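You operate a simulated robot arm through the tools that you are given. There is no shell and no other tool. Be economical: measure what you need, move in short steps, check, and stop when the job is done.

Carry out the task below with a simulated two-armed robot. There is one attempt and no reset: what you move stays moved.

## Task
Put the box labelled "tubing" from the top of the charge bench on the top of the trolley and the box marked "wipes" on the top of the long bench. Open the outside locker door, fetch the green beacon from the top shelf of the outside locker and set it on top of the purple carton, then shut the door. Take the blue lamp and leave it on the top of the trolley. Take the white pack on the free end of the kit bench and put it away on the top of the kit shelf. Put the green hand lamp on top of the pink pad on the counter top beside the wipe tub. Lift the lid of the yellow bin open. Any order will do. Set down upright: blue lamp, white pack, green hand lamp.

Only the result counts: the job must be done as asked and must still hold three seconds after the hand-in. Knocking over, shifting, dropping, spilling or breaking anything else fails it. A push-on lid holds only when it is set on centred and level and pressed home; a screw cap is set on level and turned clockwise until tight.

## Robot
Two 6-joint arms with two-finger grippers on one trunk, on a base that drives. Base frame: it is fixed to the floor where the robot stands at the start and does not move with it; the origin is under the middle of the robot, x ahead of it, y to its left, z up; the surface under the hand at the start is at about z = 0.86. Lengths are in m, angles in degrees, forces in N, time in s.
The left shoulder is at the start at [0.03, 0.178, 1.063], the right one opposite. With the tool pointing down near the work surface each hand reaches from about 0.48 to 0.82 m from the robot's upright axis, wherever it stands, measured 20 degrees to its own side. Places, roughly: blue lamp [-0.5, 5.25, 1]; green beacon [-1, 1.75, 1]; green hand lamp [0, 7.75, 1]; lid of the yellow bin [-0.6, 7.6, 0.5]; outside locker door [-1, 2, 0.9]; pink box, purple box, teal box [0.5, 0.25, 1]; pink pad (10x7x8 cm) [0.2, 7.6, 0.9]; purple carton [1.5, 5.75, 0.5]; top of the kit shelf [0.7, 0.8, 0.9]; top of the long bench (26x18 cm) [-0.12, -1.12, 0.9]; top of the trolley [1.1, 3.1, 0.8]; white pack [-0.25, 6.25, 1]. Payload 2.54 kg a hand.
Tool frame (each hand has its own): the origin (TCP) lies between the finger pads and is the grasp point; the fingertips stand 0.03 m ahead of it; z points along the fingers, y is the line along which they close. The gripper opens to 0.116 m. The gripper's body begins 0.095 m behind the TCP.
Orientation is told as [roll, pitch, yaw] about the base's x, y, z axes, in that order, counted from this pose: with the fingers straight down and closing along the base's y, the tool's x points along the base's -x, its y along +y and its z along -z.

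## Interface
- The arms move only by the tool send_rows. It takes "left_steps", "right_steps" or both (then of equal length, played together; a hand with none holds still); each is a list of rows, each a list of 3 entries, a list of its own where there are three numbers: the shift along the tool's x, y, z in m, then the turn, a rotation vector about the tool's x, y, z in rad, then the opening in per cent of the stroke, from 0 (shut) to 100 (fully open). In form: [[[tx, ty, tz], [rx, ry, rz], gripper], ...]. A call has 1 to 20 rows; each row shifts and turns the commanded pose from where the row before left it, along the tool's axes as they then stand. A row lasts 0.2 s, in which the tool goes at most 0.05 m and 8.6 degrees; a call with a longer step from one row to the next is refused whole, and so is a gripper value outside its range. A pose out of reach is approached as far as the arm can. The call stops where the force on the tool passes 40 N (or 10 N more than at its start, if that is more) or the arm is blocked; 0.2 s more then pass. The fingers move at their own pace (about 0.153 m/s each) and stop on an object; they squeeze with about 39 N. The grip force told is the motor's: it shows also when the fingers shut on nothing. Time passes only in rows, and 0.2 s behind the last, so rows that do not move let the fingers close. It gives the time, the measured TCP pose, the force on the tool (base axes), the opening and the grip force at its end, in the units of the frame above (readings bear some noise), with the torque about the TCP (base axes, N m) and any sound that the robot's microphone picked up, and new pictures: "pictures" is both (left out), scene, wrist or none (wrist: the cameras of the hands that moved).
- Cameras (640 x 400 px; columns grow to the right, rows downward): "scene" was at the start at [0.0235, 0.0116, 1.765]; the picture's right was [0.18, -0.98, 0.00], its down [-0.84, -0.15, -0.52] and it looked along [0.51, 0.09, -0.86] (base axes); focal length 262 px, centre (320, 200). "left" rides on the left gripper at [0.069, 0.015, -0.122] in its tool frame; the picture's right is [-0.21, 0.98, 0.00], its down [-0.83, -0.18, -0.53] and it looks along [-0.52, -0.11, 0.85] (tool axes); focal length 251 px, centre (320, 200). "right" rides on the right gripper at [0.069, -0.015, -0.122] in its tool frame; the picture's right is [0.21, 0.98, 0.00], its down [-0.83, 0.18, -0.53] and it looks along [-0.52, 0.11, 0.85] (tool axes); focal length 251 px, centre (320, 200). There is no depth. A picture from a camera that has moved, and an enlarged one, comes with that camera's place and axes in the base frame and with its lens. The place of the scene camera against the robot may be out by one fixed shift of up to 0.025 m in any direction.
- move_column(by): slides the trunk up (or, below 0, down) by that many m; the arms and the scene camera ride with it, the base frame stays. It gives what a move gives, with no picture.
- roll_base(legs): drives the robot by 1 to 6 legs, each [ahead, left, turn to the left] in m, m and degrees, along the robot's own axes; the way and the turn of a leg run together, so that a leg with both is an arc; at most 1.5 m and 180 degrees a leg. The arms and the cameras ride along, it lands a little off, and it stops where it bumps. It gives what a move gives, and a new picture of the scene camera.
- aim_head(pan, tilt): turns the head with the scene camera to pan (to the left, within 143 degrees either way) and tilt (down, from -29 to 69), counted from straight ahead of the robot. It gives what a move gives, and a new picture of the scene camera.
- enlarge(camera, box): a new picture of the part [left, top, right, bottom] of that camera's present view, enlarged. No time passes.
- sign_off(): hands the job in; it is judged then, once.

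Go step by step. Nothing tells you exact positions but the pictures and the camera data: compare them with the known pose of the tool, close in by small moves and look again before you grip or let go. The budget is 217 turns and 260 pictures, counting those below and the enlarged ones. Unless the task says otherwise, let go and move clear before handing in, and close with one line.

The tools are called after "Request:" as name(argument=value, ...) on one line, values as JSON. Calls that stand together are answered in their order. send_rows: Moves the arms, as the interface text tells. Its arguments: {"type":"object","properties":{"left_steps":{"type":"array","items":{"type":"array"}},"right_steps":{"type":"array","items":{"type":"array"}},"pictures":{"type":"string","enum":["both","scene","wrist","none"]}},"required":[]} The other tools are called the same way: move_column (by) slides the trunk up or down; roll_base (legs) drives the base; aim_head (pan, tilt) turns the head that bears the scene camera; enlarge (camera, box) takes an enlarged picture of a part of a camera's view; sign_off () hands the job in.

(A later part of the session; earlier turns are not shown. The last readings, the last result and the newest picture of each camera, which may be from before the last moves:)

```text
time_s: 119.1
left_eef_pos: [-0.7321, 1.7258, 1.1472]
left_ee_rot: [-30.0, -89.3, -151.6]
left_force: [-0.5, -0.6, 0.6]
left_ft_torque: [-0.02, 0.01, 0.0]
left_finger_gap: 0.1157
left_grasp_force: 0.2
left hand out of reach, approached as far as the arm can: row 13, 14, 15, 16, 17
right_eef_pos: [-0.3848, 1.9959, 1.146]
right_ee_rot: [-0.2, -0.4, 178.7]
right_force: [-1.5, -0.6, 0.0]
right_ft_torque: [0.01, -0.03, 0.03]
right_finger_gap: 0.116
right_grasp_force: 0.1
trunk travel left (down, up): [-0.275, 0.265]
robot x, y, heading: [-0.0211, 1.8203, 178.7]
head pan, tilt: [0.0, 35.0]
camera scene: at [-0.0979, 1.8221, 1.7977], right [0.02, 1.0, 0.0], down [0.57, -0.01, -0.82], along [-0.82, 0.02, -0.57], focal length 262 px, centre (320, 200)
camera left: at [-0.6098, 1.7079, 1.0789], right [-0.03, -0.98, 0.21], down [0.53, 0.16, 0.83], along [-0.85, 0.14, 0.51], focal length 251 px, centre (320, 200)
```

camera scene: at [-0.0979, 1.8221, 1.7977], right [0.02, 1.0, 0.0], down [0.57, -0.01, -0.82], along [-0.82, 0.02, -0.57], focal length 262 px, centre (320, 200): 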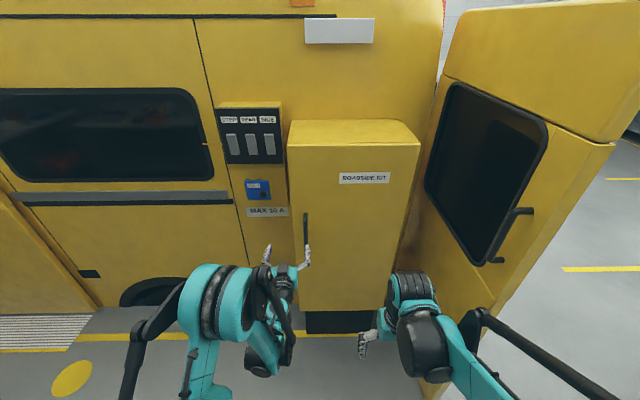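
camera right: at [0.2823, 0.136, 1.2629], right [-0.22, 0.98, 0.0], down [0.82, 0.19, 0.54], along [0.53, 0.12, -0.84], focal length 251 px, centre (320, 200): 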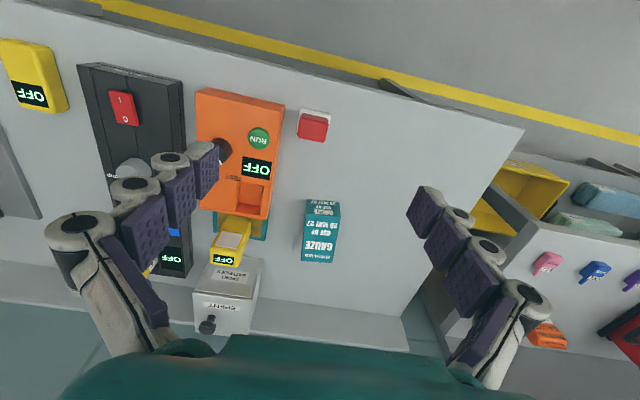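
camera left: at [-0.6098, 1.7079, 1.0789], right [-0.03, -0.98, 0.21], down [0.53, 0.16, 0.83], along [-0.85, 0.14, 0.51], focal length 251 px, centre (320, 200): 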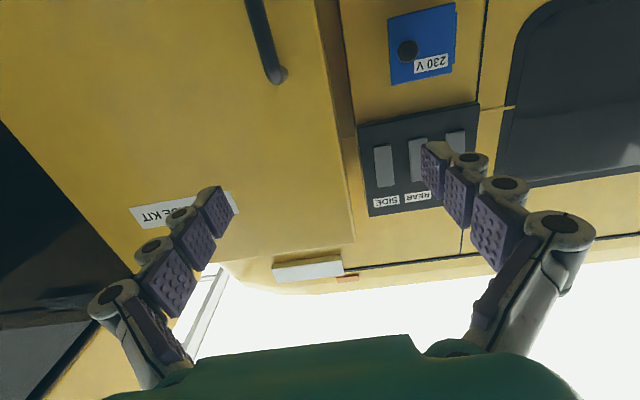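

Request:
send_rows(left_steps=[[[0.01, -0.016, 0.04], [0, 0, 0], 100], [[0.01, -0.016, 0.04], [0, 0, 0], 100], [[0.01, -0.016, 0.04], [0, 0, 0], 100], [[0.01, -0.016, 0.04], [0, 0, 0], 100], [[0.01, -0.016, 0.04], [0, 0, 0], 100]], pictures="both")

```text
time_s: 120.3
left_eef_pos: [-0.9323, 1.8122, 1.0966]
left_ee_rot: [-128.3, -89.7, -53.4]
left_force: [-0.4, -0.1, -0.1]
left_ft_torque: [0.0, 0.05, -0.01]
left_finger_gap: 0.1157
left_grasp_force: 0.1
right_eef_pos: [-0.385, 1.9964, 1.1465]
right_ee_rot: [-0.1, -0.4, 178.6]
right_force: [-1.2, -0.1, -0.8]
right_ft_torque: [-0.03, -0.03, -0.02]
right_finger_gap: 0.116
right_grasp_force: 0.0
trunk travel left (down, up): [-0.275, 0.265]
robot x, y, heading: [-0.0263, 1.8213, 178.8]
head pan, tilt: [0.0, 35.0]
camera scene: at [-0.0986, 1.8225, 1.7977], right [0.02, 1.0, 0.0], down [0.57, -0.01, -0.82], along [-0.82, 0.02, -0.57], focal length 262 px, centre (320, 200)
camera left: at [-0.8115, 1.7933, 1.0272], right [-0.03, -0.98, 0.21], down [0.54, 0.16, 0.82], along [-0.84, 0.14, 0.53], focal length 251 px, centre (320, 200)
```

scene: 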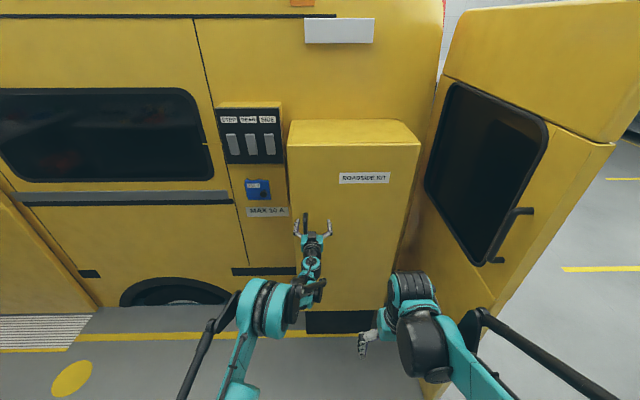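
left: 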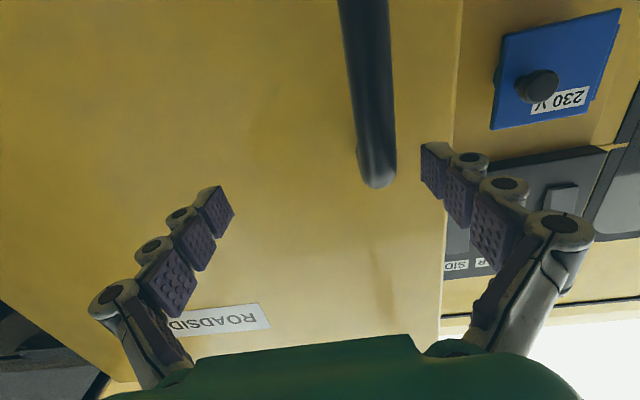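

The handle bar is at about x=-0.941, y=1.778, with its top at z=1.10. I centre on it, lower to grip height and close.

Request:
send_rows(left_steps=[[[0, 0.034, 0], [0, 0, 0], 100], [[0.035, 0, 0], [0, 0, 0], 100], [[0.035, 0, 0], [0, 0, 0], 100], [[0, 0, 0], [0, 0, 0], 50], [[0, 0, 0], [0, 0, 0], 0], [[0, 0, 0], [0, 0, 0], 0], [[0, 0, 0], [0, 0, 0], 0]], pictures="wrist")

```text
time_s: 121.9
left_eef_pos: [-0.9323, 1.7772, 1.03]
left_ee_rot: [-135.7, -89.6, -46.0]
left_force: [7.5, 0.7, -5.5]
left_ft_torque: [-0.24, 0.08, 0.01]
left_finger_gap: 0.0184
left_grasp_force: 43.6
right_eef_pos: [-0.3828, 1.9957, 1.147]
right_ee_rot: [-0.2, -0.4, 178.6]
right_force: [-0.3, -0.3, 0.2]
right_ft_torque: [0.01, 0.0, -0.02]
right_finger_gap: 0.116
right_grasp_force: 0.0
trunk travel left (down, up): [-0.275, 0.265]
robot x, y, heading: [-0.0226, 1.8212, 178.8]
head pan, tilt: [0.0, 35.0]
camera left: at [-0.8121, 1.7592, 0.9598], right [-0.03, -0.98, 0.21], down [0.54, 0.16, 0.82], along [-0.84, 0.14, 0.53], focal length 251 px, centre (320, 200)
```

left: 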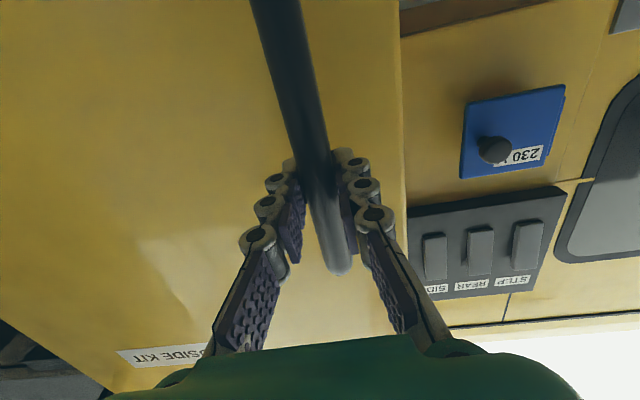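

Request:
send_rows(left_steps=[[[0, -0.001, -0.02], [-0.042, 0, 0], 0], [[0, -0.001, -0.02], [-0.042, 0, 0], 0], [[0, -0.0018, -0.041], [-0.0873, 0, 0], 0], [[0, -0.0018, -0.041], [-0.0873, 0, 0], 0], [[0, -0.0018, -0.041], [-0.0873, 0, 0], 0]], pictures="both")

```text
time_s: 122.9
left_eef_pos: [-0.8351, 1.8033, 1.0301]
left_ee_rot: [-136.9, -89.6, -34.5]
left_force: [-7.8, 17.4, 10.8]
left_ft_torque: [-0.46, 1.03, 0.05]
left_finger_gap: 0.0187
left_grasp_force: 43.5
right_eef_pos: [-0.3832, 1.9982, 1.1473]
right_ee_rot: [-0.2, -0.4, 178.3]
right_force: [0.2, -1.4, 0.8]
right_ft_torque: [0.1, 0.01, 0.01]
right_finger_gap: 0.1159
right_grasp_force: 0.1
trunk travel left (down, up): [-0.275, 0.265]
robot x, y, heading: [-0.0292, 1.8219, 178.5]
head pan, tilt: [0.0, 35.0]
stopped in row 4 (left hand): the force on the tool passed its limit at 42 N (the readings are from after the stop); the commanded pose is now the measured one
camera scene: at [-0.0973, 1.8216, 1.7978], right [0.02, 1.0, 0.0], down [0.57, -0.01, -0.82], along [-0.82, 0.02, -0.57], focal length 262 px, centre (320, 200)
camera left: at [-0.7124, 1.8064, 0.9598], right [0.15, -0.97, 0.21], down [0.51, 0.26, 0.82], along [-0.85, -0.02, 0.53], focal length 251 px, centre (320, 200)
```

scene: 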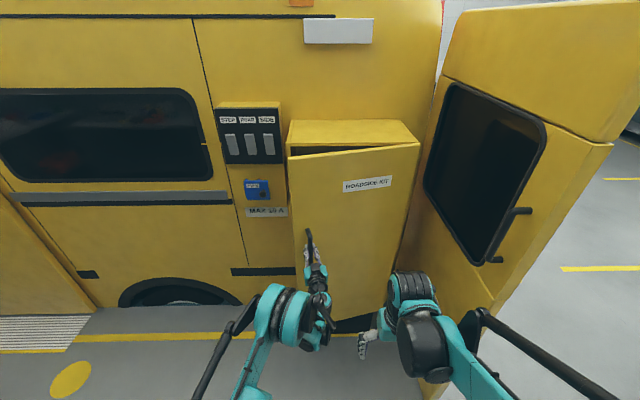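
left: 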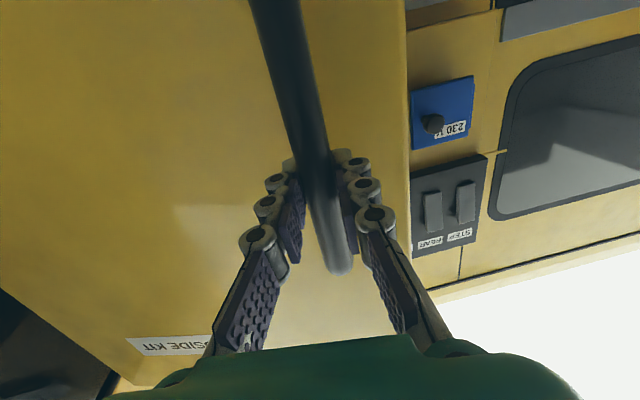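

The door swings on a hinge near (-1.015, 2.257). I continue along the corrected arc.

Request:
send_rows(left_steps=[[[0, -0.0088, -0.0416], [-0.0873, 0, 0], 0], [[0, -0.0088, -0.0416], [-0.0873, 0, 0], 0], [[0, -0.0088, -0.0416], [-0.0873, 0, 0], 0], [[0, -0.0088, -0.0416], [-0.0873, 0, 0], 0], [[0, -0.0088, -0.0416], [-0.0873, 0, 0], 0]], pictures="both")

```text
time_s: 123.7
left_eef_pos: [-0.7304, 1.8592, 1.0303]
left_ee_rot: [-70.7, -89.5, -87.4]
left_force: [-13.0, 16.9, -13.7]
left_ft_torque: [0.25, -1.1, 0.03]
left_finger_gap: 0.0187
left_grasp_force: 43.5
right_eef_pos: [-0.3859, 1.9995, 1.145]
right_ee_rot: [-0.1, -0.4, 178.3]
right_force: [0.5, 0.0, -0.1]
right_ft_torque: [0.04, 0.0, 0.02]
right_finger_gap: 0.116
right_grasp_force: 0.0
trunk travel left (down, up): [-0.275, 0.265]
robot x, y, heading: [-0.027, 1.8245, 178.8]
head pan, tilt: [0.0, 35.0]
stopped in row 4 (left hand): the force on the tool passed its limit at 42 N (the readings are from after the stop); the commanded pose is now the measured one
camera scene: at [-0.1004, 1.8244, 1.7974], right [0.02, 1.0, 0.0], down [0.58, -0.01, -0.82], along [-0.82, 0.02, -0.58], focal length 262 px, centre (320, 200)
camera left: at [-0.6124, 1.8917, 0.9609], right [0.36, -0.91, 0.21], down [0.43, 0.36, 0.83], along [-0.83, -0.21, 0.52], focal length 251 px, centre (320, 200)
```

scene: 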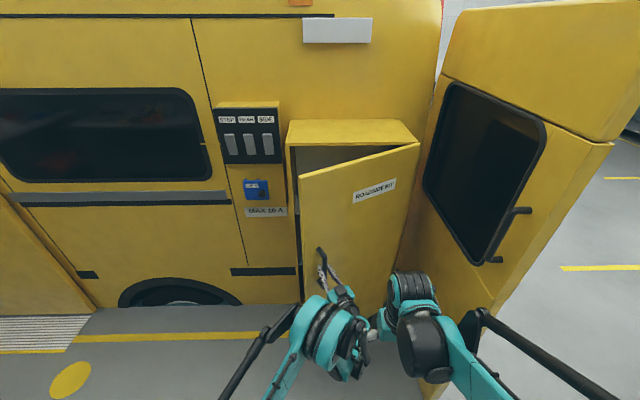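
left: 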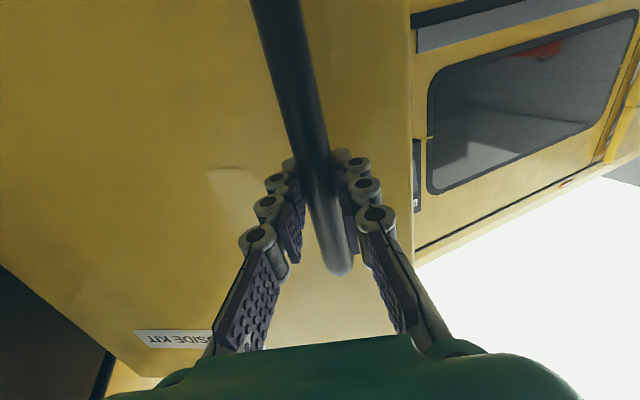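

The door is about 25° open. I move the right hand clear, release the handle and back the left hand out, so I can push the door from the inside.

Request:
send_rows(left_steps=[[[0, 0, 0], [0, 0, 0], 0], [[0, 0, 0], [0, 0, 0], 0], [[0, 0, 0], [0, 0, 0], 0], [[0, 0, 0], [0, 0, 0], 40], [[0, 0, 0], [0, 0, 0], 50], [[0, 0, -0.035], [0, 0, 0], 50], [[0, 0.01, -0.035], [0, 0, 0], 50], [[0, 0.03, -0.02], [0, 0, 0], 50], [[0, 0.04, 0], [0, 0, 0], 20], [[0, 0.04, 0], [0, 0, 0], 0]], right_steps=[[[0.02, -0.03, -0.03], [0, 0, 0], 100], [[0.02, -0.03, -0.03], [0, 0, 0], 100], [[0, -0.03, -0.035], [0, 0, 0], 100], [[0, -0.03, -0.035], [0, 0, 0], 100], [[0, -0.03, -0.035], [0, 0, 0], 100], [[0, 0, 0], [0, 0, 0], 100], [[0, 0, 0], [0, 0, 0], 100], [[0, 0, 0], [0, 0, 0], 100], [[0, 0, 0], [0, 0, 0], 100], [[0, 0, 0], [0, 0, 0], 100]], pictures="scene")

```text
time_s: 125.9
left_eef_pos: [-0.6782, 1.8427, 1.0727]
left_ee_rot: [-92.6, -89.6, -65.1]
left_force: [-0.1, 0.5, -0.2]
left_ft_torque: [-0.03, -0.03, -0.02]
left_finger_gap: 0.0
left_grasp_force: 28.8
left hand out of reach, approached as far as the arm can: row 7, 8, 9, 10
right_eef_pos: [-0.3396, 2.1465, 1.3124]
right_ee_rot: [-0.2, -0.4, 178.3]
right_force: [-0.1, 0.1, 0.6]
right_ft_torque: [0.02, 0.02, -0.07]
right_finger_gap: 0.1162
right_grasp_force: 0.1
trunk travel left (down, up): [-0.275, 0.265]
robot x, y, heading: [-0.026, 1.8203, 178.8]
head pan, tilt: [0.0, 35.0]
camera scene: at [-0.0972, 1.8228, 1.7978], right [0.02, 1.0, 0.0], down [0.57, -0.01, -0.82], along [-0.82, 0.02, -0.57], focal length 262 px, centre (320, 200)
```

scene: 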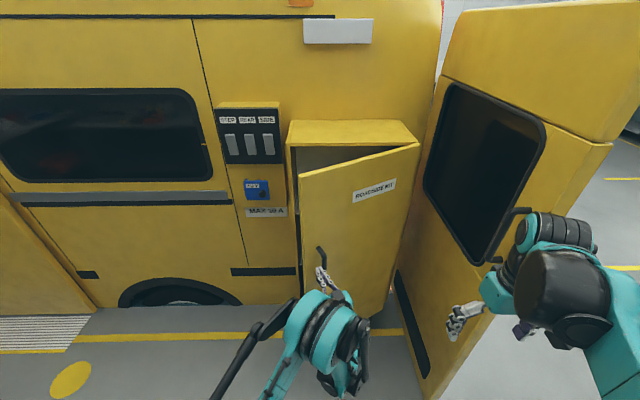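

Request:
roll_base(legs=[[-0.13, 0.12, 0]])

Request:
send_rows(left_steps=[[[0, 0.03, 0], [0.1, 0, 0], 0], [[0, 0.03, 0], [0.1, 0, 0], 0], [[0, 0.03, 0], [0.1, 0, 0], 0], [[0, 0.03, 0], [0.1, 0, 0], 0], [[0, 0.02, 0], [0.1, 0, 0], 0], [[0, 0, 0], [0.1, 0, 0], 0], [[0, 0, 0], [0.1, 0, 0], 0], [[0, 0, 0], [0.1, 0, 0], 0]], pictures="both")

```text
time_s: 127.4
left_eef_pos: [-0.5492, 1.7128, 1.0729]
left_ee_rot: [-95.4, -89.5, -62.0]
left_force: [0.3, 0.0, -0.3]
left_ft_torque: [-0.02, 0.01, -0.02]
left_finger_gap: 0.0
left_grasp_force: 28.8
right_eef_pos: [-0.211, 2.0174, 1.311]
right_ee_rot: [-0.2, -0.5, 178.6]
right_force: [0.1, -0.7, 0.8]
right_ft_torque: [0.05, 0.04, -0.01]
right_finger_gap: 0.1158
right_grasp_force: 0.0
trunk travel left (down, up): [-0.275, 0.265]
robot x, y, heading: [0.1021, 1.6955, 178.9]
head pan, tilt: [0.0, 35.0]
camera scene: at [0.034, 1.6952, 1.7978], right [0.02, 1.0, 0.0], down [0.57, -0.01, -0.82], along [-0.82, 0.02, -0.57], focal length 262 px, centre (320, 200)
```

scene: 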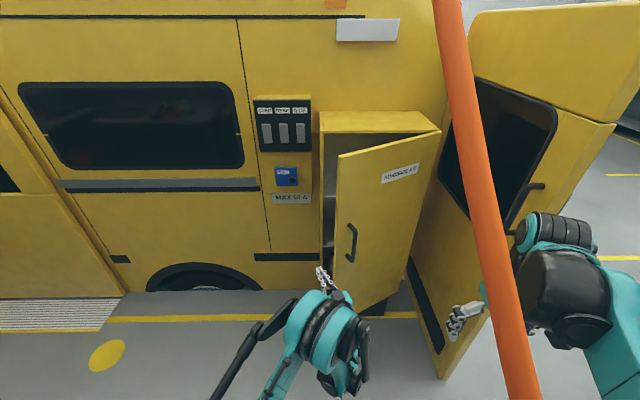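

```text
time_s: 129.2
left_eef_pos: [-0.6086, 1.6194, 1.1418]
left_ee_rot: [-137.8, -89.6, -65.4]
left_force: [0.5, 0.3, 0.2]
left_ft_torque: [0.0, 0.01, -0.01]
left_finger_gap: 0.0
left_grasp_force: 28.6
left hand out of reach, approached as far as the arm can: row 1, 2, 3, 4, 5
right_eef_pos: [-0.211, 2.0181, 1.312]
right_ee_rot: [-0.2, -0.4, 178.5]
right_force: [0.1, 0.9, -0.1]
right_ft_torque: [0.02, 0.0, 0.02]
right_finger_gap: 0.116
right_grasp_force: 0.1
trunk travel left (down, up): [-0.275, 0.265]
robot x, y, heading: [0.1046, 1.6931, 179.0]
head pan, tilt: [0.0, 35.0]
camera scene: at [0.0325, 1.6955, 1.7978], right [0.02, 1.0, 0.0], down [0.57, -0.01, -0.82], along [-0.82, 0.02, -0.57], focal length 262 px, centre (320, 200)
camera left: at [-0.5026, 1.5582, 1.0723], right [-0.39, -0.9, 0.21], down [0.56, -0.05, 0.82], along [-0.73, 0.44, 0.53], focal length 251 px, centre (320, 200)
```

scene: 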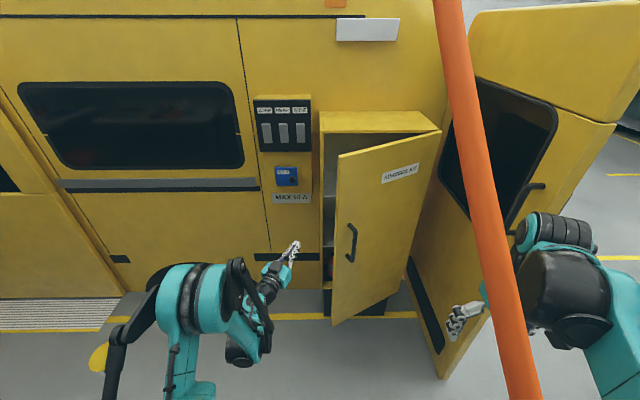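
left: 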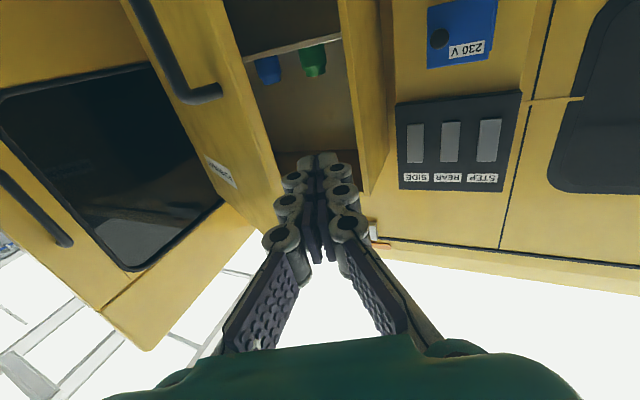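

I can see into the locker, with a blue and a green item on the upper shelf. I push the closed fingers in behind the door edge and sweep outward.

Request:
send_rows(left_steps=[[[0, 0, 0.045], [0, 0, 0], 0], [[0, 0, 0.045], [0, 0, 0], 0], [[0, 0, 0.045], [0, 0, 0], 0], [[0, 0, 0.045], [0, 0, 0], 0], [[0, 0, 0.045], [0, 0, 0], 0], [[0, 0, 0.035], [0, 0, 0], 0], [[0, -0.03, 0], [0, 0, 0], 0], [[0, -0.03, 0], [0, 0, 0], 0], [[0, -0.03, 0], [0, 0, 0], 0], [[0, -0.03, 0], [0, 0, 0], 0]], pictures="both")

```text
time_s: 131.2
left_eef_pos: [-0.8134, 1.7875, 1.1436]
left_ee_rot: [-154.6, -89.6, -48.0]
left_force: [0.6, 1.3, -0.1]
left_ft_torque: [0.01, 0.04, 0.1]
left_finger_gap: 0.0
left_grasp_force: 28.0
right_eef_pos: [-0.2117, 2.0193, 1.3111]
right_ee_rot: [-0.1, -0.4, 178.6]
right_force: [0.4, 0.9, -0.4]
right_ft_torque: [-0.08, -0.03, 0.0]
right_finger_gap: 0.116
right_grasp_force: 0.1
trunk travel left (down, up): [-0.275, 0.265]
robot x, y, heading: [0.1064, 1.6957, 179.1]
head pan, tilt: [0.0, 35.0]
stopped in row 9 (left hand): the force on the tool passed its limit at 46 N (the readings are from after the stop); the commanded pose is now the measured one
camera scene: at [0.0325, 1.6984, 1.7978], right [0.02, 1.0, 0.0], down [0.57, -0.01, -0.82], along [-0.82, 0.01, -0.57], focal length 262 px, centre (320, 200)
camera left: at [-0.7063, 1.7269, 1.0741], right [-0.37, -0.9, 0.21], down [0.57, -0.04, 0.82], along [-0.74, 0.43, 0.53], focal length 251 px, centre (320, 200)
```

scene: 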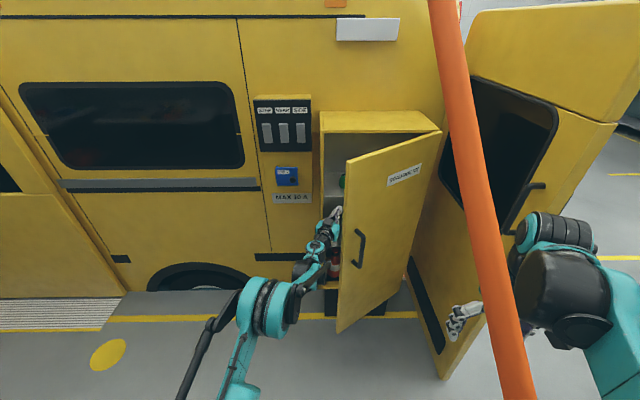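
left: 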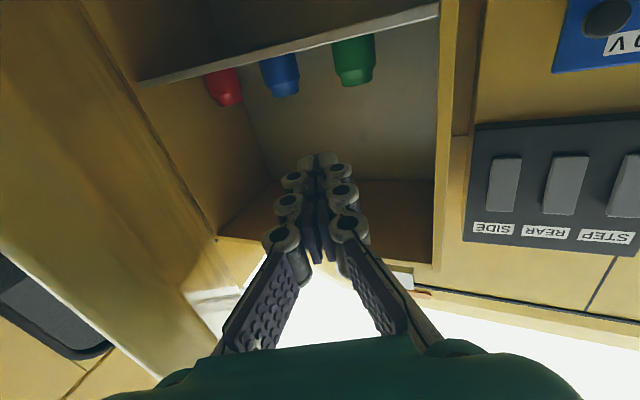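

The door moves. I sweep more gently.

Request:
send_rows(left_steps=[[[0, -0.01, 0], [0, 0, 0], 0], [[0, -0.015, 0], [0, 0, 0], 0], [[0, -0.02, 0], [0, 0, 0], 0], [[0, -0.02, 0], [0, 0, 0], 0], [[0, -0.02, 0], [0, 0, 0], 0], [[0, -0.02, 0], [0, 0, 0], 0], [[0, -0.02, 0], [0, 0, 0], 0], [[0, -0.02, 0], [0, 0, 0], 0], [[0, -0.02, 0], [0, 0, 0], 0], [[0, -0.02, 0], [0, 0, 0], 0]], pictures="scene")

```text
time_s: 132.1
left_eef_pos: [-0.7922, 1.8244, 1.1432]
left_ee_rot: [167.8, -89.5, -9.6]
left_force: [12.2, -15.4, 1.7]
left_ft_torque: [-0.41, -0.6, -1.82]
left_finger_gap: 0.0002
left_grasp_force: 28.4
right_eef_pos: [-0.2098, 2.0156, 1.3117]
right_ee_rot: [-0.2, -0.5, 178.8]
right_force: [-0.4, 0.2, 0.8]
right_ft_torque: [-0.07, 0.0, -0.02]
right_finger_gap: 0.1161
right_grasp_force: 0.1
trunk travel left (down, up): [-0.275, 0.265]
robot x, y, heading: [0.1061, 1.6962, 179.4]
head pan, tilt: [0.0, 35.0]
stopped in row 4 (left hand): the force on the tool passed its limit at 50 N (the readings are from after the stop); the commanded pose is now the measured one
camera scene: at [0.0363, 1.6943, 1.798], right [0.01, 1.0, 0.0], down [0.57, -0.01, -0.82], along [-0.82, 0.01, -0.57], focal length 262 px, centre (320, 200)
```

scene: 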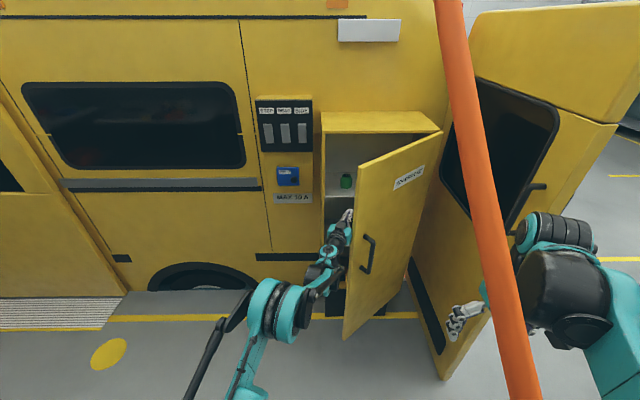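

Request:
send_rows(left_steps=[[[0, -0.008, 0], [0, 0, 0], 0], [[0, -0.01, 0], [0, 0, 0], 0], [[0, -0.01, 0], [0, 0, 0], 0], [[0, -0.01, 0], [0, 0, 0], 0], [[0, -0.01, 0], [0, 0, 0], 0], [[0, -0.01, 0], [0, 0, 0], 0], [[0, -0.01, 0], [0, 0, 0], 0], [[0, -0.01, 0], [0, 0, 0], 0], [[0, -0.01, 0], [0, 0, 0], 0], [[0, -0.01, 0], [0, 0, 0], 0], [[0, -0.01, 0], [0, 0, 0], 0], [[0, -0.01, 0], [0, 0, 0], 0], [[0, -0.01, 0], [0, 0, 0], 0], [[0, -0.01, 0], [0, 0, 0], 0], [[0, -0.01, 0], [0, 0, 0], 0], [[0, -0.01, 0], [0, 0, 0], 0], [[0, -0.01, 0], [0, 0, 0], 0], [[0, -0.01, 0], [0, 0, 0], 0], [[0, -0.01, 0], [0, 0, 0], 0], [[0, -0.01, 0], [0, 0, 0], 0]], pictures="scene")

```text
time_s: 132.6
left_eef_pos: [-0.7885, 1.8278, 1.144]
left_ee_rot: [162.5, -89.5, -3.8]
left_force: [15.6, -19.0, 5.0]
left_ft_torque: [-0.49, -0.9, -2.04]
left_finger_gap: 0.0002
left_grasp_force: 29.0
right_eef_pos: [-0.2098, 2.0142, 1.3128]
right_ee_rot: [-0.4, -0.5, 179.0]
right_force: [0.2, -0.3, 0.5]
right_ft_torque: [-0.06, 0.04, 0.0]
right_finger_gap: 0.1159
right_grasp_force: 0.1
trunk travel left (down, up): [-0.275, 0.265]
robot x, y, heading: [0.1093, 1.6952, 179.4]
head pan, tilt: [0.0, 35.0]
stopped in row 2 (left hand): the force on the tool passed its limit at 45 N (the readings are from after the stop); the commanded pose is now the measured one
camera scene: at [0.0381, 1.6927, 1.7981], right [0.01, 1.0, 0.0], down [0.57, -0.01, -0.82], along [-0.82, 0.01, -0.57], focal length 262 px, centre (320, 200)
```

scene: 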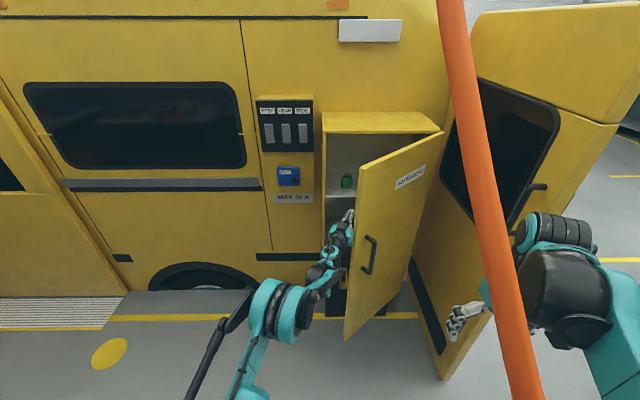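

The finger bases are pressing on the door's end edge, not its inner face. I back off, turn the hand to point straight in, go deeper, and sweep sideways.

Request:
send_rows(left_steps=[[[0, 0.03, 0], [0, 0, 0], 0], [[0, 0.03, 0], [0, 0, 0], 0], [[0, 0.005, 0], [-0.122, 0, 0], 0], [[0, 0.005, 0], [-0.122, 0, 0], 0], [[0, 0, 0], [-0.122, 0, 0], 0], [[0, 0, 0], [-0.122, 0, 0], 0], [[0, 0.01, 0.03], [0, 0, 0], 0], [[0, 0.01, 0.03], [0, 0, 0], 0]], pictures="both")

```text
time_s: 134.4
left_eef_pos: [-0.8739, 1.7392, 1.14]
left_ee_rot: [-177.1, -89.7, 3.4]
left_force: [-1.1, 0.3, -0.7]
left_ft_torque: [0.01, 0.0, -0.03]
left_finger_gap: 0.0
left_grasp_force: 28.7
right_eef_pos: [-0.2112, 2.015, 1.3114]
right_ee_rot: [-0.2, -0.4, 178.9]
right_force: [1.0, -1.5, -0.2]
right_ft_torque: [0.03, 0.02, 0.01]
right_finger_gap: 0.1164
right_grasp_force: 0.1
trunk travel left (down, up): [-0.275, 0.265]
robot x, y, heading: [0.1046, 1.6961, 179.2]
head pan, tilt: [0.0, 35.0]
camera scene: at [0.0331, 1.6944, 1.7978], right [0.01, 1.0, 0.0], down [0.57, -0.01, -0.82], along [-0.82, 0.01, -0.57], focal length 262 px, centre (320, 200)
camera left: at [-0.752, 1.7381, 1.0709], right [0.11, -0.97, 0.21], down [0.52, 0.24, 0.82], along [-0.85, 0.02, 0.53], focal length 251 px, centre (320, 200)
```

scene: 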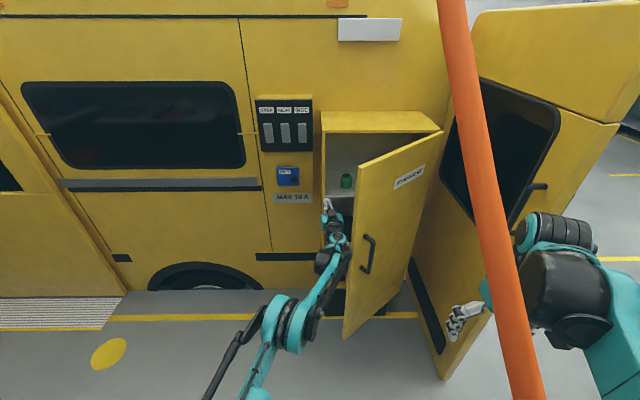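
left: 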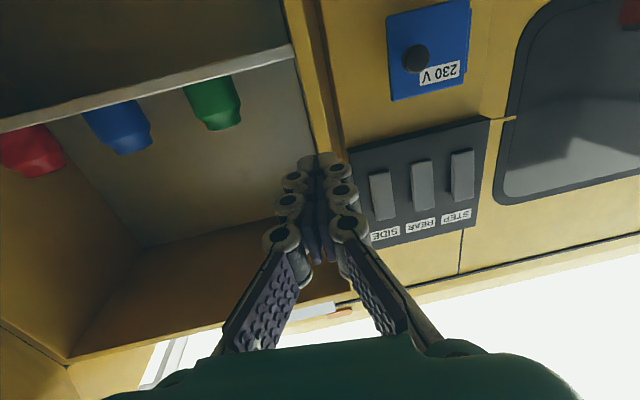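

Request:
send_rows(left_steps=[[[0, -0.02, 0], [0, 0, 0], 0], [[0, -0.012, 0], [0, 0, 0], 0], [[0, -0.012, 0], [0, 0, 0], 0], [[0, -0.012, 0], [0, 0, 0], 0], [[0, -0.012, 0], [0, 0, 0], 0], [[0, -0.012, 0], [0, 0, 0], 0], [[0, -0.012, 0], [0, 0, 0], 0], [[0, -0.012, 0], [0, 0, 0], 0], [[0, -0.012, 0], [0, 0, 0], 0], [[0, -0.012, 0], [0, 0, 0], 0], [[0, -0.012, 0], [0, 0, 0], 0], [[0, -0.012, 0], [0, 0, 0], 0], [[0, -0.012, 0], [0, 0, 0], 0], [[0, -0.012, 0], [0, 0, 0], 0], [[0, -0.012, 0], [0, 0, 0], 0], [[0, -0.012, 0], [0, 0, 0], 0]], pictures="scene")

```text
time_s: 138.0
left_eef_pos: [-0.7951, 1.8325, 1.1648]
left_ee_rot: [-144.7, -88.6, -26.2]
left_force: [-0.4, 0.8, 0.1]
left_ft_torque: [-0.01, 0.0, 0.06]
left_finger_gap: 0.0
left_grasp_force: 28.5
left hand out of reach, approached as far as the arm can: row 2, 3, 4, 5, 6, 7, 8, 9, 10, 11, 12, 13, 14, 15, 16
right_eef_pos: [-0.1937, 1.9853, 1.3221]
right_ee_rot: [-0.8, -1.4, -179.9]
right_force: [0.6, -0.2, 0.3]
right_ft_torque: [-0.02, 0.01, -0.01]
right_finger_gap: 0.1158
right_grasp_force: 0.1
trunk travel left (down, up): [-0.275, 0.265]
robot x, y, heading: [0.1094, 1.6869, -179.2]
head pan, tilt: [0.0, 35.0]
stopped in row 16 (left hand): the arm was blocked; the commanded pose is now the measured one
camera scene: at [0.0674, 1.6644, 1.8008], right [-0.01, 1.0, 0.01], down [0.56, 0.01, -0.83], along [-0.83, 0.0, -0.56], focal length 262 px, centre (320, 200)
```

scene: 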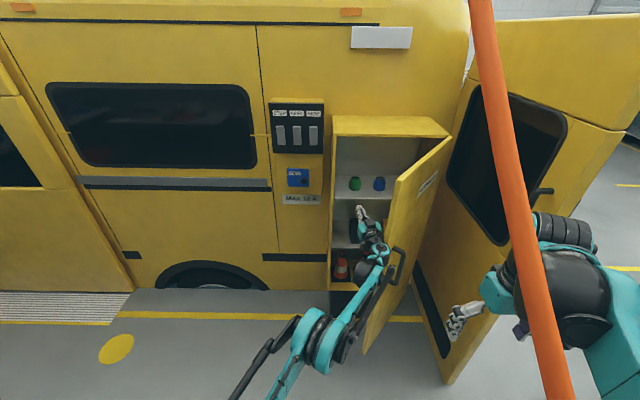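

The door is about 55° open. I let the base carry the hand further to push it wider.

Request:
roll_base(legs=[[0.06, -0.03, 0], [0.04, -0.12, 0]])

```text
time_s: 138.7
left_eef_pos: [-0.7998, 1.8242, 1.161]
left_ee_rot: [-143.8, -88.9, -26.7]
left_force: [-0.6, 0.1, -0.4]
left_ft_torque: [-0.01, 0.03, -0.03]
left_finger_gap: 0.0002
left_grasp_force: 28.6
right_eef_pos: [-0.1974, 1.9828, 1.3186]
right_ee_rot: [-0.8, -1.2, -179.6]
right_force: [0.5, -1.2, 0.0]
right_ft_torque: [0.06, -0.04, 0.0]
right_finger_gap: 0.116
right_grasp_force: 0.0
trunk travel left (down, up): [-0.275, 0.265]
robot x, y, heading: [0.1131, 1.6817, -179.5]
head pan, tilt: [0.0, 35.0]
stopped in leg 1: the robot was blocked; the commanded pose is now the measured one
camera scene: at [0.0624, 1.6649, 1.7986], right [-0.01, 1.0, 0.01], down [0.56, 0.02, -0.83], along [-0.83, -0.01, -0.56], focal length 262 px, centre (320, 200)
```

scene: 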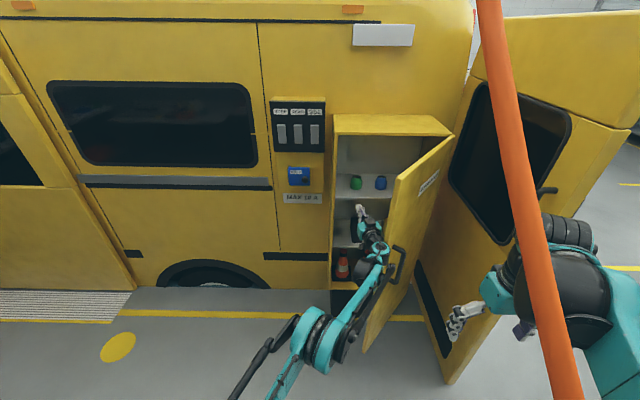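

Request:
send_rows(left_steps=[[[0, 0.03, 0], [0, 0, 0], 0], [[0, 0.03, 0], [0, 0, 0], 0]], pictures="both")

Request:
roll_base(legs=[[0.08, 0, 0]])

```text
time_s: 139.3
left_eef_pos: [-0.7975, 1.7867, 1.1483]
left_ee_rot: [-156.9, -89.6, -14.3]
left_force: [0.2, -0.9, 1.3]
left_ft_torque: [-0.02, -0.06, -0.09]
left_finger_gap: 0.0
left_grasp_force: 28.5
right_eef_pos: [-0.2107, 1.9964, 1.3133]
right_ee_rot: [-0.3, -0.6, -179.8]
right_force: [0.7, -0.5, 1.1]
right_ft_torque: [0.06, 0.08, -0.04]
right_finger_gap: 0.1159
right_grasp_force: 0.2
trunk travel left (down, up): [-0.275, 0.265]
robot x, y, heading: [0.1117, 1.6833, -179.6]
head pan, tilt: [0.0, 35.0]
camera scene: at [0.0431, 1.6794, 1.7978], right [-0.01, 1.0, 0.0], down [0.57, 0.01, -0.82], along [-0.82, -0.01, -0.57], focal length 262 px, centre (320, 200)
camera left: at [-0.6749, 1.79, 1.0784], right [0.15, -0.97, 0.21], down [0.51, 0.26, 0.82], along [-0.85, -0.02, 0.53], focal length 251 px, centre (320, 200)
```

scene: 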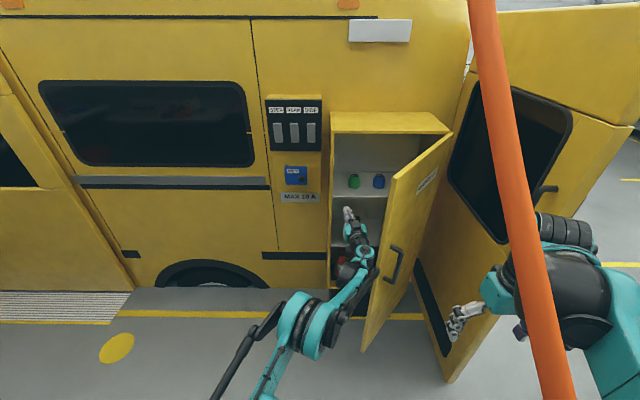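
left: 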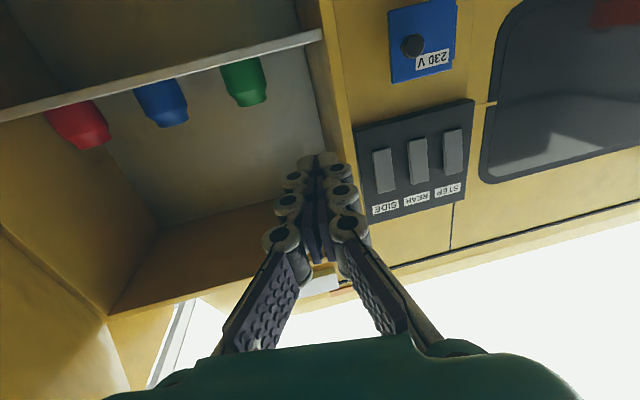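

```text
time_s: 140.3
left_eef_pos: [-0.8787, 1.7853, 1.1451]
left_ee_rot: [178.1, -89.8, 10.7]
left_force: [-0.9, 0.8, -0.1]
left_ft_torque: [-0.01, 0.03, 0.02]
left_finger_gap: 0.0001
left_grasp_force: 28.1
right_eef_pos: [-0.2931, 1.9973, 1.312]
right_ee_rot: [-0.3, -0.4, -179.8]
right_force: [-0.6, -1.1, 0.2]
right_ft_torque: [-0.02, -0.05, -0.02]
right_finger_gap: 0.1159
right_grasp_force: 0.2
trunk travel left (down, up): [-0.275, 0.265]
robot x, y, heading: [0.034, 1.6795, -179.4]
head pan, tilt: [0.0, 35.0]
camera scene: at [-0.0413, 1.6823, 1.7977], right [-0.01, 1.0, 0.0], down [0.57, 0.01, -0.82], along [-0.82, -0.01, -0.57], focal length 262 px, centre (320, 200)
```

scene: 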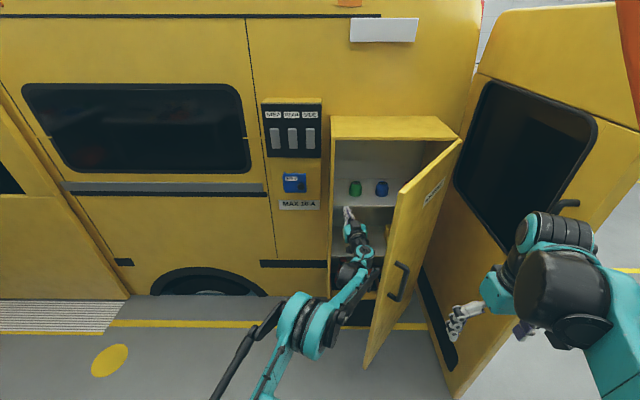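

The door is wide enough. The beacons stand on the top shelf, and the green one is at about (-1.08, 1.84) with its top at z=1.135. I tilt the left hand 45° down, open it and line it up in front of the green beacon.

Request:
send_rows(left_steps=[[[0, 0, 0], [0.077, 0, 0], 0], [[0, 0, 0], [0.077, 0, 0], 0], [[0, 0, 0], [0, 0.131, 0], 50], [[0, 0, 0], [0, 0.131, 0], 100], [[0, 0, 0], [0, 0.131, 0], 100], [[0, 0, 0], [0, 0.131, 0], 100], [[0, 0, 0], [0, 0.131, 0], 100], [[0, 0, 0], [0, 0.131, 0], 100], [[-0.03, -0.018, 0.0035], [0, 0, 0], 100], [[-0.03, -0.018, 0.0035], [0, 0, 0], 100], [[-0.03, -0.018, 0.0035], [0, 0, 0], 100]], pictures="both")

```text
time_s: 142.7
left_eef_pos: [-0.8859, 1.7927, 1.153]
left_ee_rot: [0.1, -45.2, 180.0]
left_force: [0.8, -0.2, -0.6]
left_ft_torque: [0.0, 0.0, 0.03]
left_finger_gap: 0.1158
left_grasp_force: 0.0
left hand out of reach, approached as far as the arm can: row 9, 10, 11
right_eef_pos: [-0.2916, 1.9967, 1.3119]
right_ee_rot: [-0.2, -0.4, -179.8]
right_force: [-0.3, 0.3, -0.3]
right_ft_torque: [0.03, -0.01, 0.02]
right_finger_gap: 0.116
right_grasp_force: 0.1
trunk travel left (down, up): [-0.275, 0.265]
robot x, y, heading: [0.0326, 1.6809, -179.3]
head pan, tilt: [0.0, 35.0]
camera scene: at [-0.0396, 1.6826, 1.7978], right [-0.01, 1.0, 0.0], down [0.57, 0.01, -0.82], along [-0.82, -0.01, -0.57], focal length 262 px, centre (320, 200)
camera left: at [-0.7515, 1.7773, 1.189], right [-0.15, -0.98, 0.15], down [-0.2, 0.18, 0.96], along [-0.97, 0.11, -0.23], focal length 251 px, centre (320, 200)
```

scene: 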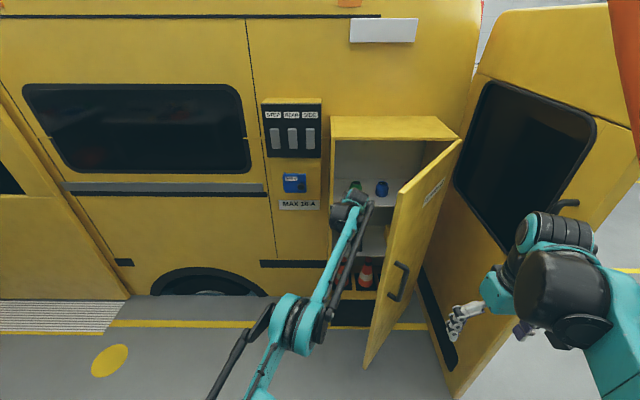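
left: 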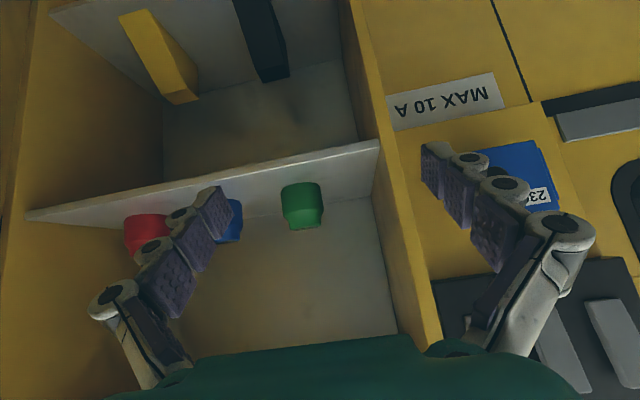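

Request:
send_rows(right_steps=[[[0.045, 0, 0], [0, 0, 0], 100], [[0.045, 0, 0], [0, 0, 0], 100], [[0.04, 0, 0], [0, 0, 0], 100]], pictures="none")

Request:
roll_base(legs=[[0.11, 0, 0]])

Request:
enlarge(camera="left", box=[0, 0, 640, 400])

```text
time_s: 143.5
left_eef_pos: [-0.8854, 1.7911, 1.1539]
left_ee_rot: [0.0, -45.3, -180.0]
left_force: [-0.3, -0.2, -0.1]
left_ft_torque: [0.05, 0.0, 0.01]
left_finger_gap: 0.116
left_grasp_force: 0.1
right_eef_pos: [-0.1594, 1.9956, 1.3109]
right_ee_rot: [-0.3, -0.5, -179.6]
right_force: [0.4, -0.4, 0.1]
right_ft_torque: [0.03, 0.01, 0.01]
right_finger_gap: 0.1159
right_grasp_force: 0.0
trunk travel left (down, up): [-0.275, 0.265]
robot x, y, heading: [0.0342, 1.6846, -179.5]
head pan, tilt: [0.0, 35.0]
```

```text
time_s: 144.8
left_eef_pos: [-0.9916, 1.7935, 1.15]
left_ee_rot: [0.0, -44.4, -179.8]
left_force: [-1.0, 1.0, 1.1]
left_ft_torque: [0.01, 0.03, 0.03]
left_finger_gap: 0.1161
left_grasp_force: 0.0
right_eef_pos: [-0.27, 1.994, 1.3103]
right_ee_rot: [-0.3, -0.4, -179.9]
right_force: [-0.3, -0.4, -1.1]
right_ft_torque: [0.01, -0.01, 0.02]
right_finger_gap: 0.1159
right_grasp_force: 0.1
trunk travel left (down, up): [-0.275, 0.265]
robot x, y, heading: [-0.072, 1.6844, -179.9]
head pan, tilt: [0.0, 35.0]
stopped in leg 1: the force on the tool passed its limit at 64 N (the readings are from after the stop); the commanded pose is now the measured one
camera scene: at [-0.1478, 1.6813, 1.7978], right [-0.01, 1.0, 0.0], down [0.57, 0.0, -0.82], along [-0.82, -0.01, -0.57], focal length 262 px, centre (320, 200)
```

scene: 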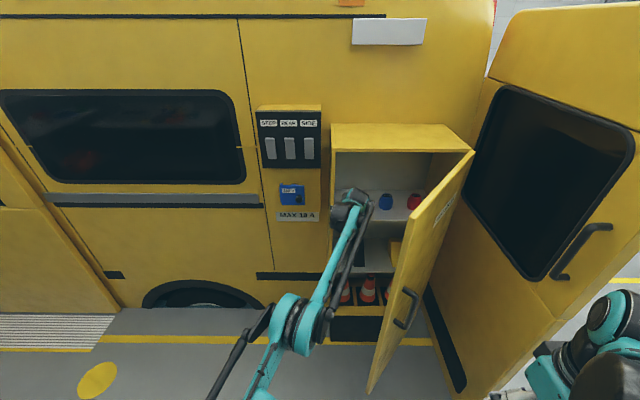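

```text
1.00 times, centred on (320, 200) of left (not enlarged: the box is as wide or as high as the picture)
camera zoom: at [-0.8571, 1.7783, 1.1892], right [-0.15, -0.98, 0.15], down [-0.22, 0.18, 0.96], along [-0.96, 0.11, -0.24], focal length 251 px, centre (320, 200)
```

zoom: 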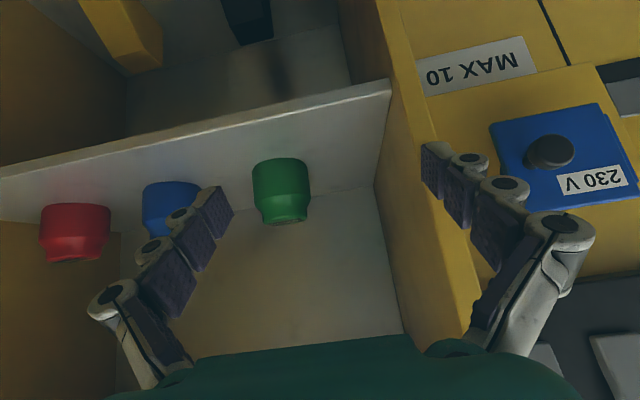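

The left finger touched the locker's side wall. The green beacon is at about (-1.117, 1.85), 6.5 cm wide. I back off slightly, shift right by the base, then go straight in with the fingers either side of it.

Request:
roll_base(legs=[[-0.03, -0.056, 0]])

Request:
enlarge(camera="left", box=[0, 0, 640, 400])

```text
time_s: 145.8
left_eef_pos: [-0.9601, 1.8534, 1.1516]
left_ee_rot: [0.2, -44.4, -179.9]
left_force: [-0.1, 1.4, 0.9]
left_ft_torque: [-0.02, 0.01, 0.05]
left_finger_gap: 0.1157
left_grasp_force: 0.0
right_eef_pos: [-0.2387, 2.0536, 1.3112]
right_ee_rot: [-0.2, -0.5, -180.1]
right_force: [0.6, -0.1, 0.6]
right_ft_torque: [-0.09, 0.05, -0.01]
right_finger_gap: 0.1161
right_grasp_force: 0.1
trunk travel left (down, up): [-0.275, 0.265]
robot x, y, heading: [-0.0433, 1.7372, -179.7]
head pan, tilt: [0.0, 35.0]
camera scene: at [-0.116, 1.7409, 1.7978], right [-0.01, 1.0, 0.0], down [0.57, 0.0, -0.82], along [-0.82, -0.01, -0.57], focal length 262 px, centre (320, 200)
```

scene: 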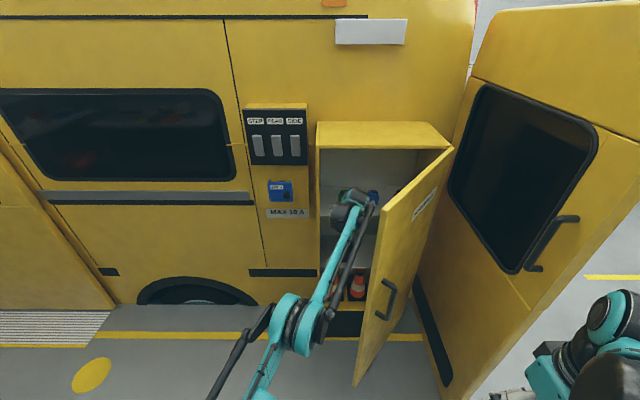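

```text
1.00 times, centred on (320, 200) of left (not enlarged: the box is as wide or as high as the picture)
camera zoom: at [-0.8258, 1.8378, 1.19], right [-0.15, -0.98, 0.15], down [-0.22, 0.18, 0.96], along [-0.96, 0.11, -0.24], focal length 251 px, centre (320, 200)
```

zoom: 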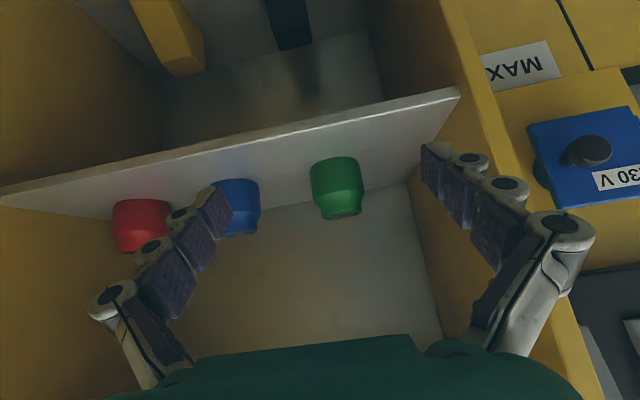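

Request:
send_rows(left_steps=[[[0, 0.003, 0], [0, 0, 0], 82], [[0, 0, 0], [0, 0, 0], 82]], pictures="none")

Request:
roll_base(legs=[[0.145, 0, 0]])

Request:
enlarge(camera="left", box=[0, 0, 640, 400])

```text
time_s: 146.4
left_eef_pos: [-0.9601, 1.8497, 1.1531]
left_ee_rot: [0.1, -44.5, -179.9]
left_force: [-1.3, 0.5, 0.7]
left_ft_torque: [-0.02, 0.01, 0.05]
left_finger_gap: 0.0951
left_grasp_force: 0.1
right_eef_pos: [-0.2384, 2.0538, 1.3098]
right_ee_rot: [-0.1, -0.5, -179.9]
right_force: [0.8, 0.7, -0.3]
right_ft_torque: [-0.03, 0.02, 0.0]
right_finger_gap: 0.116
right_grasp_force: 0.0
trunk travel left (down, up): [-0.275, 0.265]
robot x, y, heading: [-0.0465, 1.738, -179.5]
head pan, tilt: [0.0, 35.0]
```

```text
time_s: 147.7
left_eef_pos: [-1.1029, 1.8458, 1.1513]
left_ee_rot: [0.2, -44.4, -179.7]
left_force: [-0.1, -0.5, -0.3]
left_ft_torque: [-0.02, 0.02, 0.01]
left_finger_gap: 0.0949
left_grasp_force: 0.1
right_eef_pos: [-0.3826, 2.0509, 1.3106]
right_ee_rot: [-0.2, -0.5, -179.7]
right_force: [-0.8, 0.1, -0.3]
right_ft_torque: [0.03, -0.04, 0.0]
right_finger_gap: 0.1161
right_grasp_force: 0.0
trunk travel left (down, up): [-0.275, 0.265]
robot x, y, heading: [-0.1897, 1.737, -179.4]
head pan, tilt: [0.0, 35.0]
camera scene: at [-0.2605, 1.7372, 1.7977], right [-0.01, 1.0, 0.0], down [0.57, 0.01, -0.82], along [-0.82, -0.01, -0.57], focal length 262 px, centre (320, 200)
```

scene: 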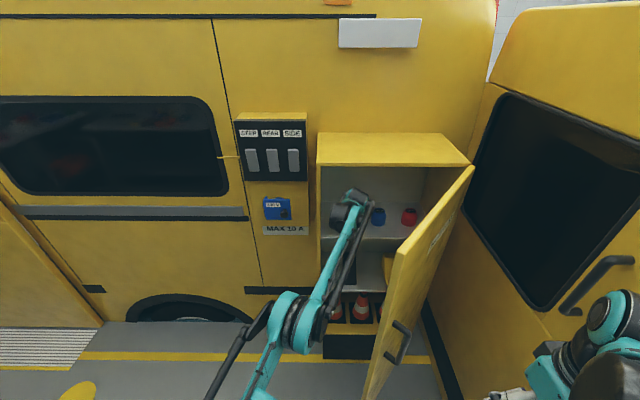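

```text
1.00 times, centred on (320, 200) of left (not enlarged: the box is as wide or as high as the picture)
camera zoom: at [-0.9689, 1.831, 1.1897], right [-0.15, -0.98, 0.15], down [-0.22, 0.18, 0.96], along [-0.96, 0.11, -0.24], focal length 251 px, centre (320, 200)
```

zoom: 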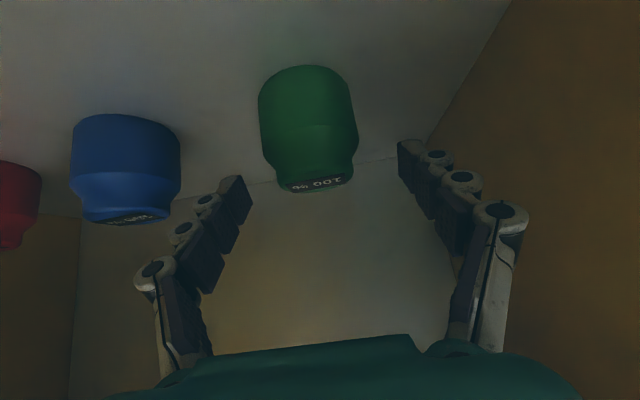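

Request:
send_rows(left_steps=[[[0.011, 0, 0.0195], [0, 0, 0], 82], [[0.01, 0, 0.0185], [0, 0, 0], 82], [[0, 0, 0], [0, 0, 0], 60], [[0, 0, 0], [0, 0, 0], 30], [[0, 0, 0], [0, 0, 0], 30], [[0, 0, 0], [0, 0, 0], 30]], pictures="wrist")

```text
time_s: 149.1
left_eef_pos: [-1.1106, 1.8431, 1.1094]
left_ee_rot: [0.1, -44.7, -179.7]
left_force: [0.0, 1.1, 1.4]
left_ft_torque: [0.05, 0.03, -0.01]
left_finger_gap: 0.0604
left_grasp_force: 39.2
left hand out of reach, approached as far as the arm can: row 2
right_eef_pos: [-0.3817, 2.0496, 1.3116]
right_ee_rot: [-0.3, -0.4, -179.8]
right_force: [0.2, 0.9, 0.7]
right_ft_torque: [0.01, -0.01, 0.0]
right_finger_gap: 0.116
right_grasp_force: 0.1
trunk travel left (down, up): [-0.275, 0.265]
robot x, y, heading: [-0.1822, 1.7346, -179.5]
head pan, tilt: [0.0, 35.0]
camera left: at [-0.976, 1.8292, 1.1483], right [-0.15, -0.98, 0.15], down [-0.21, 0.18, 0.96], along [-0.97, 0.11, -0.24], focal length 251 px, centre (320, 200)
```

left: 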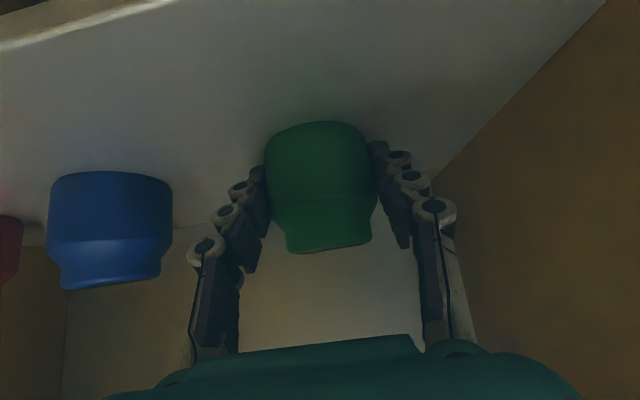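

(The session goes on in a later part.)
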